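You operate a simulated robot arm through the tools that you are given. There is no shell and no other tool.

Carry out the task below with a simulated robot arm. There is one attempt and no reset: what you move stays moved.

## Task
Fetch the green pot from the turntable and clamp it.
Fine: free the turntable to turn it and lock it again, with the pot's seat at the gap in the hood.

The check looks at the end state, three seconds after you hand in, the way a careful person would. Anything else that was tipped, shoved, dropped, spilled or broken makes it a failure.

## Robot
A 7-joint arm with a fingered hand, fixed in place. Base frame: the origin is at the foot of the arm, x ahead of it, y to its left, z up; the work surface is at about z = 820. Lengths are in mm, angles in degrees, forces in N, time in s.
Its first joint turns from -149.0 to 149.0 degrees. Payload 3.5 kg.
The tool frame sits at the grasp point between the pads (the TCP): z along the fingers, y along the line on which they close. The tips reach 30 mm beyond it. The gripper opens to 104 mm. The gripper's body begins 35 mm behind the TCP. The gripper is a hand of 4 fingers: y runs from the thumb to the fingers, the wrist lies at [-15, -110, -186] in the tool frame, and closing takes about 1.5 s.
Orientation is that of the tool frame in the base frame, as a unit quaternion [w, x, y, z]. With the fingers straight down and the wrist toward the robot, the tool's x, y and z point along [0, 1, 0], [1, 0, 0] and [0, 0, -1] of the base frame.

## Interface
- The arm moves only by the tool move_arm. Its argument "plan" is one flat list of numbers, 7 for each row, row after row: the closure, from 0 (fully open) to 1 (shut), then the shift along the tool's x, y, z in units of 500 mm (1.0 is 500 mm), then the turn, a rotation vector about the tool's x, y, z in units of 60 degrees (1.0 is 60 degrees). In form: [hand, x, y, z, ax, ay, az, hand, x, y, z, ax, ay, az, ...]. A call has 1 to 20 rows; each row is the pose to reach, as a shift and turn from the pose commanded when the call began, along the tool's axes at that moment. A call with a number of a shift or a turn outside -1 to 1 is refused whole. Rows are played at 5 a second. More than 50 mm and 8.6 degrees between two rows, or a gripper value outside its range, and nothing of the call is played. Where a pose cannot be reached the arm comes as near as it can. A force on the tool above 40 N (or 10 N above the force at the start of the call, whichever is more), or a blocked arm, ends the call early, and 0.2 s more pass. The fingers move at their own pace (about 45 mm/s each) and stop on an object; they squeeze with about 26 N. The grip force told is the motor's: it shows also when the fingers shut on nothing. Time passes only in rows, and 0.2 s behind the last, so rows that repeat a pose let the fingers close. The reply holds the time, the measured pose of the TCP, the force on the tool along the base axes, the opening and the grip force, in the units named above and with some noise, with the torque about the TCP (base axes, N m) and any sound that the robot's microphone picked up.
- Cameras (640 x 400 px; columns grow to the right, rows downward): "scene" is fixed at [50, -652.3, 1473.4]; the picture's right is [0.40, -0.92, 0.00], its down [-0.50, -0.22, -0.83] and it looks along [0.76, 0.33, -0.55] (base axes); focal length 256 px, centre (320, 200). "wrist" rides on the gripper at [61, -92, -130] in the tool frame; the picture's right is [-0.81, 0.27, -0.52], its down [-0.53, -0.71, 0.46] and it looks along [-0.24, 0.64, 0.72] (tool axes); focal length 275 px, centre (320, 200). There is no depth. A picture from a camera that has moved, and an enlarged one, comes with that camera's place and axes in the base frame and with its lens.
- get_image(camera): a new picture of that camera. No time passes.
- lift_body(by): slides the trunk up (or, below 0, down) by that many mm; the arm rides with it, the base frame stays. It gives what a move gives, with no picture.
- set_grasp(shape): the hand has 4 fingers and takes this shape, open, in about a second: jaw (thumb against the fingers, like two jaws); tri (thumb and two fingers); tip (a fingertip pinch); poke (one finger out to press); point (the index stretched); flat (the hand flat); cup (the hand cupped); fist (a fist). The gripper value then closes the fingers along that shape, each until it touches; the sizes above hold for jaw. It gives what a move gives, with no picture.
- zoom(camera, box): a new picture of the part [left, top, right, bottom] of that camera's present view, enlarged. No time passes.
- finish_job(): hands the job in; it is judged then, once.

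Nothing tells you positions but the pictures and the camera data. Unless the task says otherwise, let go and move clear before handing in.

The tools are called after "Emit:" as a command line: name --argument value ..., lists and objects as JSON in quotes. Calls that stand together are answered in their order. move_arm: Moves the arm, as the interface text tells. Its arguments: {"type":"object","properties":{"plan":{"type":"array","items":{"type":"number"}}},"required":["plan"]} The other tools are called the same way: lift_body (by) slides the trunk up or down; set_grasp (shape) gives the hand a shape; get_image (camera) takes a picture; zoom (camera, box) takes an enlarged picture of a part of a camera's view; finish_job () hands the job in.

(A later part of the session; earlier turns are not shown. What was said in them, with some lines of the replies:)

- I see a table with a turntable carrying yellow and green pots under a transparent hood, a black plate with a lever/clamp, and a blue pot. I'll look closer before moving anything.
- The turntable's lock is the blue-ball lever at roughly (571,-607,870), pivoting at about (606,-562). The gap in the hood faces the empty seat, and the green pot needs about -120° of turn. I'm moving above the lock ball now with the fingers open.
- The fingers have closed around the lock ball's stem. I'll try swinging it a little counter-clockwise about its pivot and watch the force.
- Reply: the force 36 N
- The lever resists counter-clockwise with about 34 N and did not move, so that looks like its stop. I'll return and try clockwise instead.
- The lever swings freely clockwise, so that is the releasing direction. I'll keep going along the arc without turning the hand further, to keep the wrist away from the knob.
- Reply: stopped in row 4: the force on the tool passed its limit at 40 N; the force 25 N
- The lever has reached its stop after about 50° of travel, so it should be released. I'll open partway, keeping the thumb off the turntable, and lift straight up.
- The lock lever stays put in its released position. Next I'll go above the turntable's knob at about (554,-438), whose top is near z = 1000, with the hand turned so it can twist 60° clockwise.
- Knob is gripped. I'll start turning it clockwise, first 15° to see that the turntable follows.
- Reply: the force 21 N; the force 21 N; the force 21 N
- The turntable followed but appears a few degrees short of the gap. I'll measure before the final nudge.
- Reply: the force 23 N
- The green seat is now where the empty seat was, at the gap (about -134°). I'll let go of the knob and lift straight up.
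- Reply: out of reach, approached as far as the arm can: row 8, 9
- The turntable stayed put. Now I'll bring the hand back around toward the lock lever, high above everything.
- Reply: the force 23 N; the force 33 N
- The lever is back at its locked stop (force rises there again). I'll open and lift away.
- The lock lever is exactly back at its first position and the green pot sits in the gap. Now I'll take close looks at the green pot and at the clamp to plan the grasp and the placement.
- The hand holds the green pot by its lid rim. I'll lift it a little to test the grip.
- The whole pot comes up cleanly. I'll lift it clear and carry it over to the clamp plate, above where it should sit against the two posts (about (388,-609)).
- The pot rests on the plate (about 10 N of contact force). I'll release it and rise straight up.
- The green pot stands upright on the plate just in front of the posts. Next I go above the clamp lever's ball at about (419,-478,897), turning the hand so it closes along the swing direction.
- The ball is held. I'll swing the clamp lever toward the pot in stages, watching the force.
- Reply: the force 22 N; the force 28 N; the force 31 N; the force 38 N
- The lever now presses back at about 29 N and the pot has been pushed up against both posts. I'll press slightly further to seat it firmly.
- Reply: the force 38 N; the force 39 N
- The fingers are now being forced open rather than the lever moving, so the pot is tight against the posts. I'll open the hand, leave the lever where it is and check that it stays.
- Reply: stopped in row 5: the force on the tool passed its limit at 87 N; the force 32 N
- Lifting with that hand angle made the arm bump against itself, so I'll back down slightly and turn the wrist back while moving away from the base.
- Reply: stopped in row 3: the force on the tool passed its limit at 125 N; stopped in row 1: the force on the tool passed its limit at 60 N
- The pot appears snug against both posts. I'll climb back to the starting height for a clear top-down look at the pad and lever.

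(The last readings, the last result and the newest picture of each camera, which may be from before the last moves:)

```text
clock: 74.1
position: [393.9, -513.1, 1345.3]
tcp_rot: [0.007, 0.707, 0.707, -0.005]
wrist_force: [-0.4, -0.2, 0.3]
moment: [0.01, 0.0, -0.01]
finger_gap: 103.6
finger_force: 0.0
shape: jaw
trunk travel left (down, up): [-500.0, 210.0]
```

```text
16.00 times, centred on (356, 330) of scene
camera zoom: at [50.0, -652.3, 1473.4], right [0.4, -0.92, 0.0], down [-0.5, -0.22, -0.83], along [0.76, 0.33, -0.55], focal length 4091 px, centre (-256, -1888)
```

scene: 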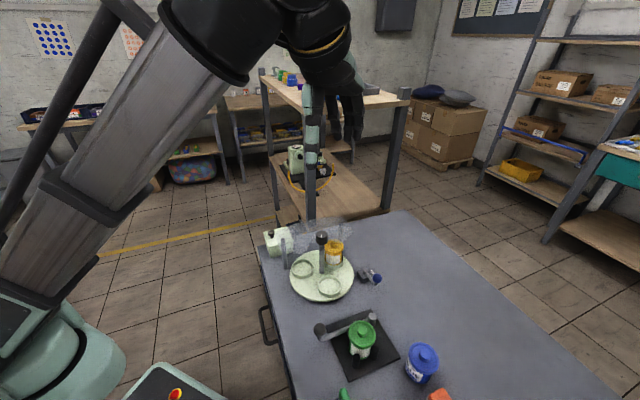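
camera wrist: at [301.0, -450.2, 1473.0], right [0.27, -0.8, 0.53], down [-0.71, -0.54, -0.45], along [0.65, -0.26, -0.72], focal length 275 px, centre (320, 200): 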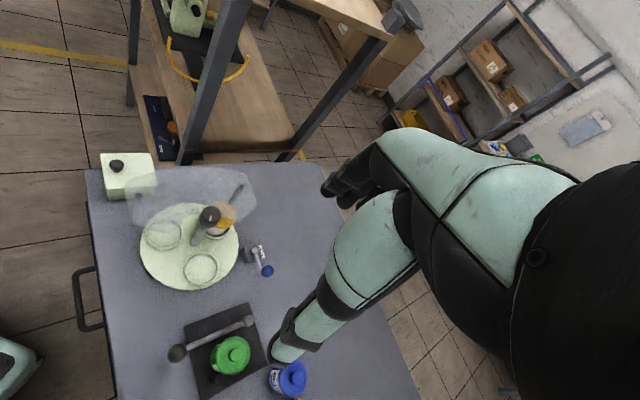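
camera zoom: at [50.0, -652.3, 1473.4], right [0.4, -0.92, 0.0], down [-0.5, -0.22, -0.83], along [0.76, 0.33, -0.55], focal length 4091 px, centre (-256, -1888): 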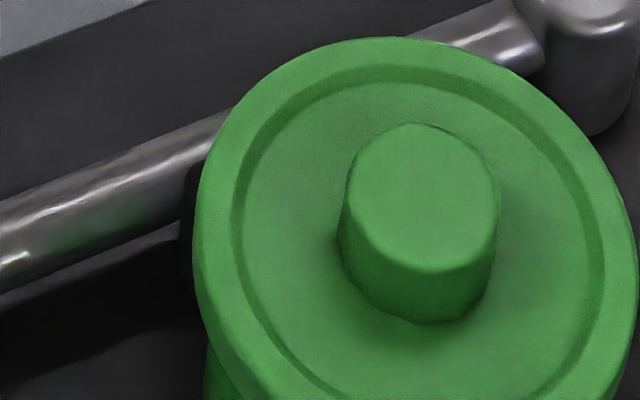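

Everything else is unchanged: turntable seat at the gap, lock lever at LOCK, yellow and blue pots standing. I want to verify that the clamp lever has no free play, so I'll come down with a closed hand on its far side and press gently.

Emit:
move_arm --plan '[0.5, 0.0138, -0.0022, 0.08, 0, 0, 0.125, 0.8, 0.0277, -0.0045, 0.16, 0, 0, 0.25, 1, 0.0415, -0.0067, 0.24, 0, 0, 0.375, 1, 0.0553, -0.0089, 0.32, 0, 0, 0.5, 1, 0.0692, -0.0112, 0.4, 0, 0, 0.625, 1, 0.083, -0.0134, 0.48, 0, 0, 0.75, 1, 0.083, -0.0134, 0.56, 0, 0, 0.75, 1, 0.083, -0.0134, 0.64, 0, 0, 0.75, 1, 0.083, -0.0134, 0.72, 0, 0, 0.75, 1, 0.083, -0.0134, 0.72, 0, 0, 0.75]'

Emit:
get_image --camera "wrist"

Emit:
zoom --camera "scene" --box '[290, 270, 418, 370]'

```text
clock: 76.3
position: [389.3, -479.1, 984.1]
tcp_rot: [0.011, 0.924, 0.382, -0.002]
wrist_force: [-0.4, 0.5, -0.2]
moment: [-0.01, 0.02, 0.02]
finger_gap: 0.2
finger_force: 25.9
shape: jaw
trunk travel left (down, up): [-500.0, 210.0]
```

```text
taken
camera wrist: at [367.2, -369.5, 1110.7], right [-0.38, -0.76, 0.53], down [-0.88, 0.12, -0.46], along [0.29, -0.64, -0.71], focal length 275 px, centre (320, 200)
```

wrist: 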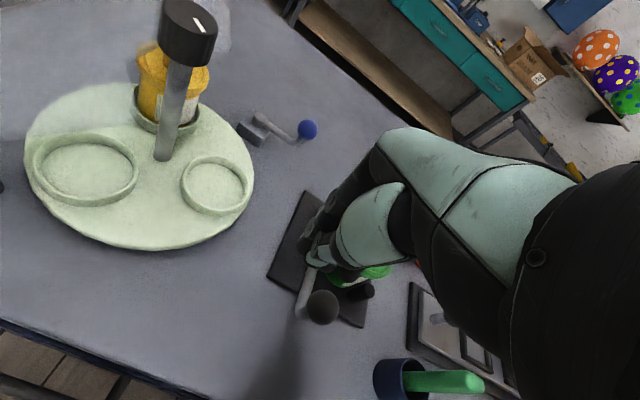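

```text
4.00 times, centred on (354, 320) of scene
camera zoom: at [50.0, -652.3, 1473.4], right [0.4, -0.92, 0.0], down [-0.5, -0.22, -0.83], along [0.76, 0.33, -0.55], focal length 1023 px, centre (184, -280)
```

zoom: 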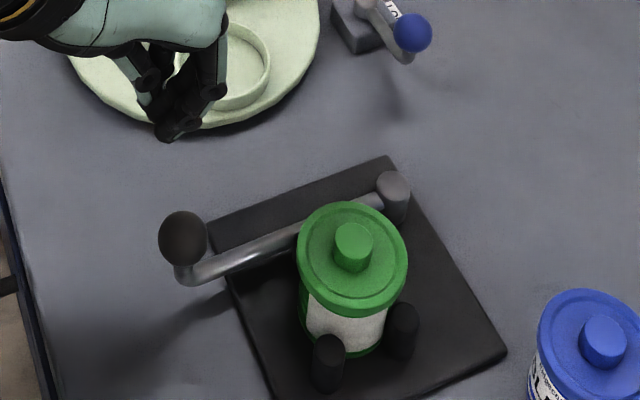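

Emit:
move_arm --plan '[1, 0.008, -0.0134, 0.05, 0, 0, 0, 1, 0.008, -0.0134, 0.105, 0, 0, 0, 1, 0.008, -0.0134, 0.158, 0, 0, 0, 1, 0.008, -0.0134, 0.158, 0, 0, 0]'

Emit:
get_image --camera "wrist"

Emit:
zoom --camera "scene" --box '[290, 270, 418, 370]'

```text
clock: 77.3
position: [390.1, -474.9, 902.9]
tcp_rot: [0.01, 0.924, 0.382, -0.002]
wrist_force: [-0.6, -0.6, -0.2]
moment: [0.01, -0.01, 0.02]
finger_gap: 0.1
finger_force: 26.1
shape: jaw
trunk travel left (down, up): [-500.0, 210.0]
```

```text
taken
camera wrist: at [366.9, -363.8, 1031.4], right [-0.38, -0.76, 0.53], down [-0.88, 0.12, -0.46], along [0.29, -0.64, -0.71], focal length 275 px, centre (320, 200)
```

wrist: 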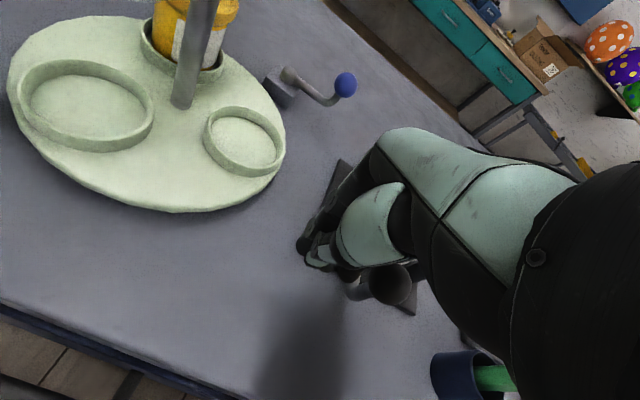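

```text
4.00 times, centred on (354, 320) of scene
camera zoom: at [50.0, -652.3, 1473.4], right [0.4, -0.92, 0.0], down [-0.5, -0.22, -0.83], along [0.76, 0.33, -0.55], focal length 1023 px, centre (184, -280)
```

zoom: 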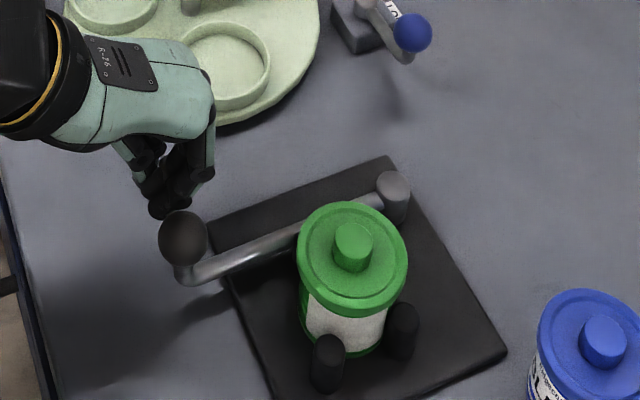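

Emit:
move_arm --plan '[1, -0.01, 0, 0, 0, 0, 0, 1, -0.02, 0, 0, 0, 0, 0, 1, -0.03, 0, 0, 0, 0, 0, 1, -0.03, 0, 0, 0, 0, 0]'

Emit:
zoom --camera "scene" --box '[290, 270, 418, 370]'

```text
clock: 78.3
position: [380.9, -481.8, 905.4]
tcp_rot: [0.01, 0.924, 0.383, -0.001]
wrist_force: [19.5, 16.0, 1.7]
moment: [0.06, -0.1, 0.29]
finger_gap: 0.0
finger_force: 25.9
shape: jaw
trunk travel left (down, up): [-500.0, 210.0]
```

```text
4.00 times, centred on (354, 320) of scene
camera zoom: at [50.0, -652.3, 1473.4], right [0.4, -0.92, 0.0], down [-0.5, -0.22, -0.83], along [0.76, 0.33, -0.55], focal length 1023 px, centre (184, -280)
```

zoom: 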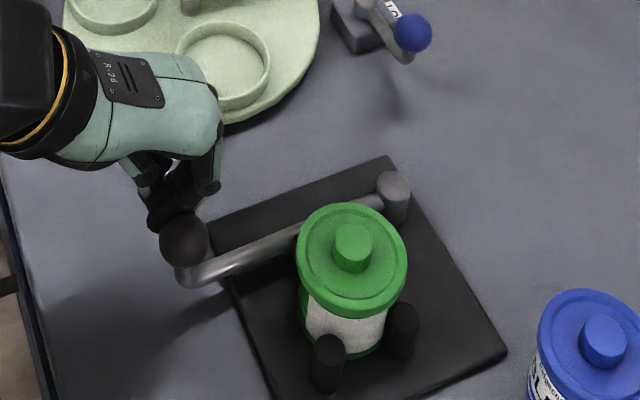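

Emit:
move_arm --plan '[1, -0.004, 0, 0, 0, 0, 0, 1, -0.008, 0, 0, 0, 0, 0, 1, -0.008, 0, 0, 0, 0, 0]'

Emit:
zoom --camera "scene" --box '[290, 270, 418, 370]'

```text
clock: 78.9
position: [379.5, -483.1, 904.3]
tcp_rot: [0.008, 0.923, 0.384, 0.005]
wrist_force: [18.4, 18.2, 1.8]
moment: [0.1, -0.12, 0.28]
finger_gap: 0.4
finger_force: 26.1
shape: jaw
trunk travel left (down, up): [-500.0, 210.0]
stopped in row 3: the force on the tool passed its limit at 42 N (the readings are from after the stop); the commanded pose is now the measured one
```

```text
4.00 times, centred on (354, 320) of scene
camera zoom: at [50.0, -652.3, 1473.4], right [0.4, -0.92, 0.0], down [-0.5, -0.22, -0.83], along [0.76, 0.33, -0.55], focal length 1023 px, centre (184, -280)
```

zoom: 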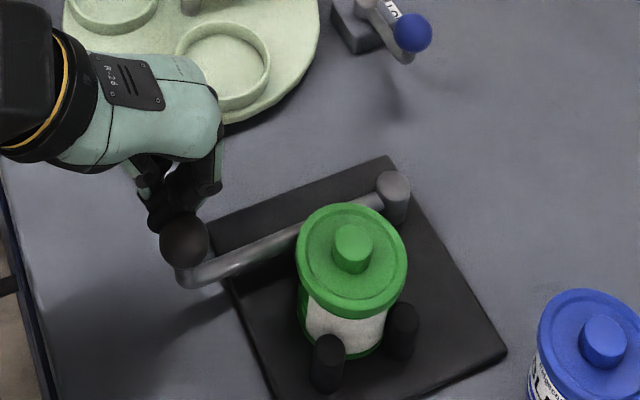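

The lever takes over 40 N with no play, so the pot is firmly clamped. I'll back off the same way and lift clear.

Emit:
move_arm --plan '[1, 0.02, 0, 0, 0, 0, 0, 1, 0.05, 0, 0, 0, 0, 0, 1, 0.06, 0, -0.07, 0, 0, 0, 1, 0.06, 0, -0.15, 0, 0, 0, 1, 0.06, 0, -0.23, 0, 0, 0, 0.5, 0.06, 0, -0.31, 0, 0, 0, 0, 0.06, 0, -0.38, 0, 0, 0, 0, 0.06, 0, -0.38, 0, 0, 0]'

Emit:
get_image --camera "scene"

Emit:
zoom --camera "scene" --box '[290, 270, 418, 370]'

```text
clock: 80.7
position: [396.4, -460.9, 1095.6]
tcp_rot: [0.009, 0.924, 0.383, 0.001]
wrist_force: [-0.1, -0.3, -0.7]
moment: [-0.03, 0.02, 0.03]
finger_gap: 49.3
finger_force: 0.1
shape: jaw
trunk travel left (down, up): [-500.0, 210.0]
```

```text
taken
```

scene: 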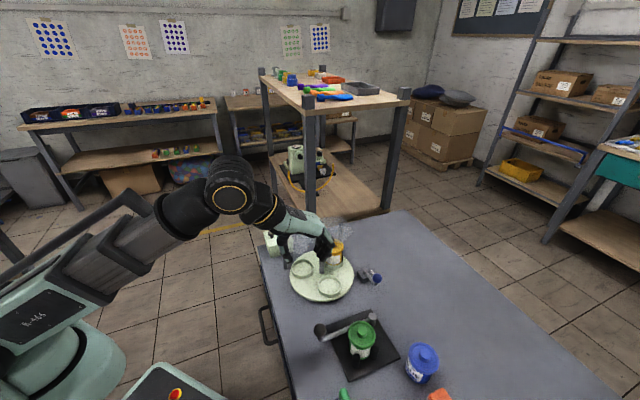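

```text
4.00 times, centred on (354, 320) of scene
camera zoom: at [50.0, -652.3, 1473.4], right [0.4, -0.92, 0.0], down [-0.5, -0.22, -0.83], along [0.76, 0.33, -0.55], focal length 1023 px, centre (184, -280)
```

zoom: 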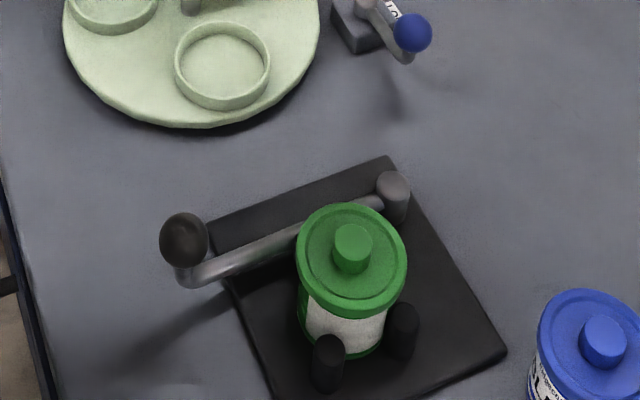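

The green pot sits against both posts with the clamp lever pressed tight. The turntable is locked again with the green pot's seat at the gap, the other pots are standing, and the hand is clear. I'm handing in the job.

Emit:
finish_job

```text
The job is handed in.
```

The green pot is off the turntable and clamped on the black plate. It stands upright against both posts. The lever did not give when I pressed on it until the force passed 40 N.

- **Turntable:** I freed it, turned it by its knob until the green pot's seat faced the gap in the hood, and moved the lock lever back to its starting position. I did not twist the knob afterwards to test the lock.
- **Other objects:** In the last pictures the yellow and blue pots, the box and the hood look undisturbed.
- **Arm contact:** While lifting off the clamp lever, the arm bumped, most likely against itself, and it was stopped three times, at 60 to 125 N. Nothing on the table appears to have moved.

The hand was open and clear of everything when I handed the job in. I don't have the result of the check.
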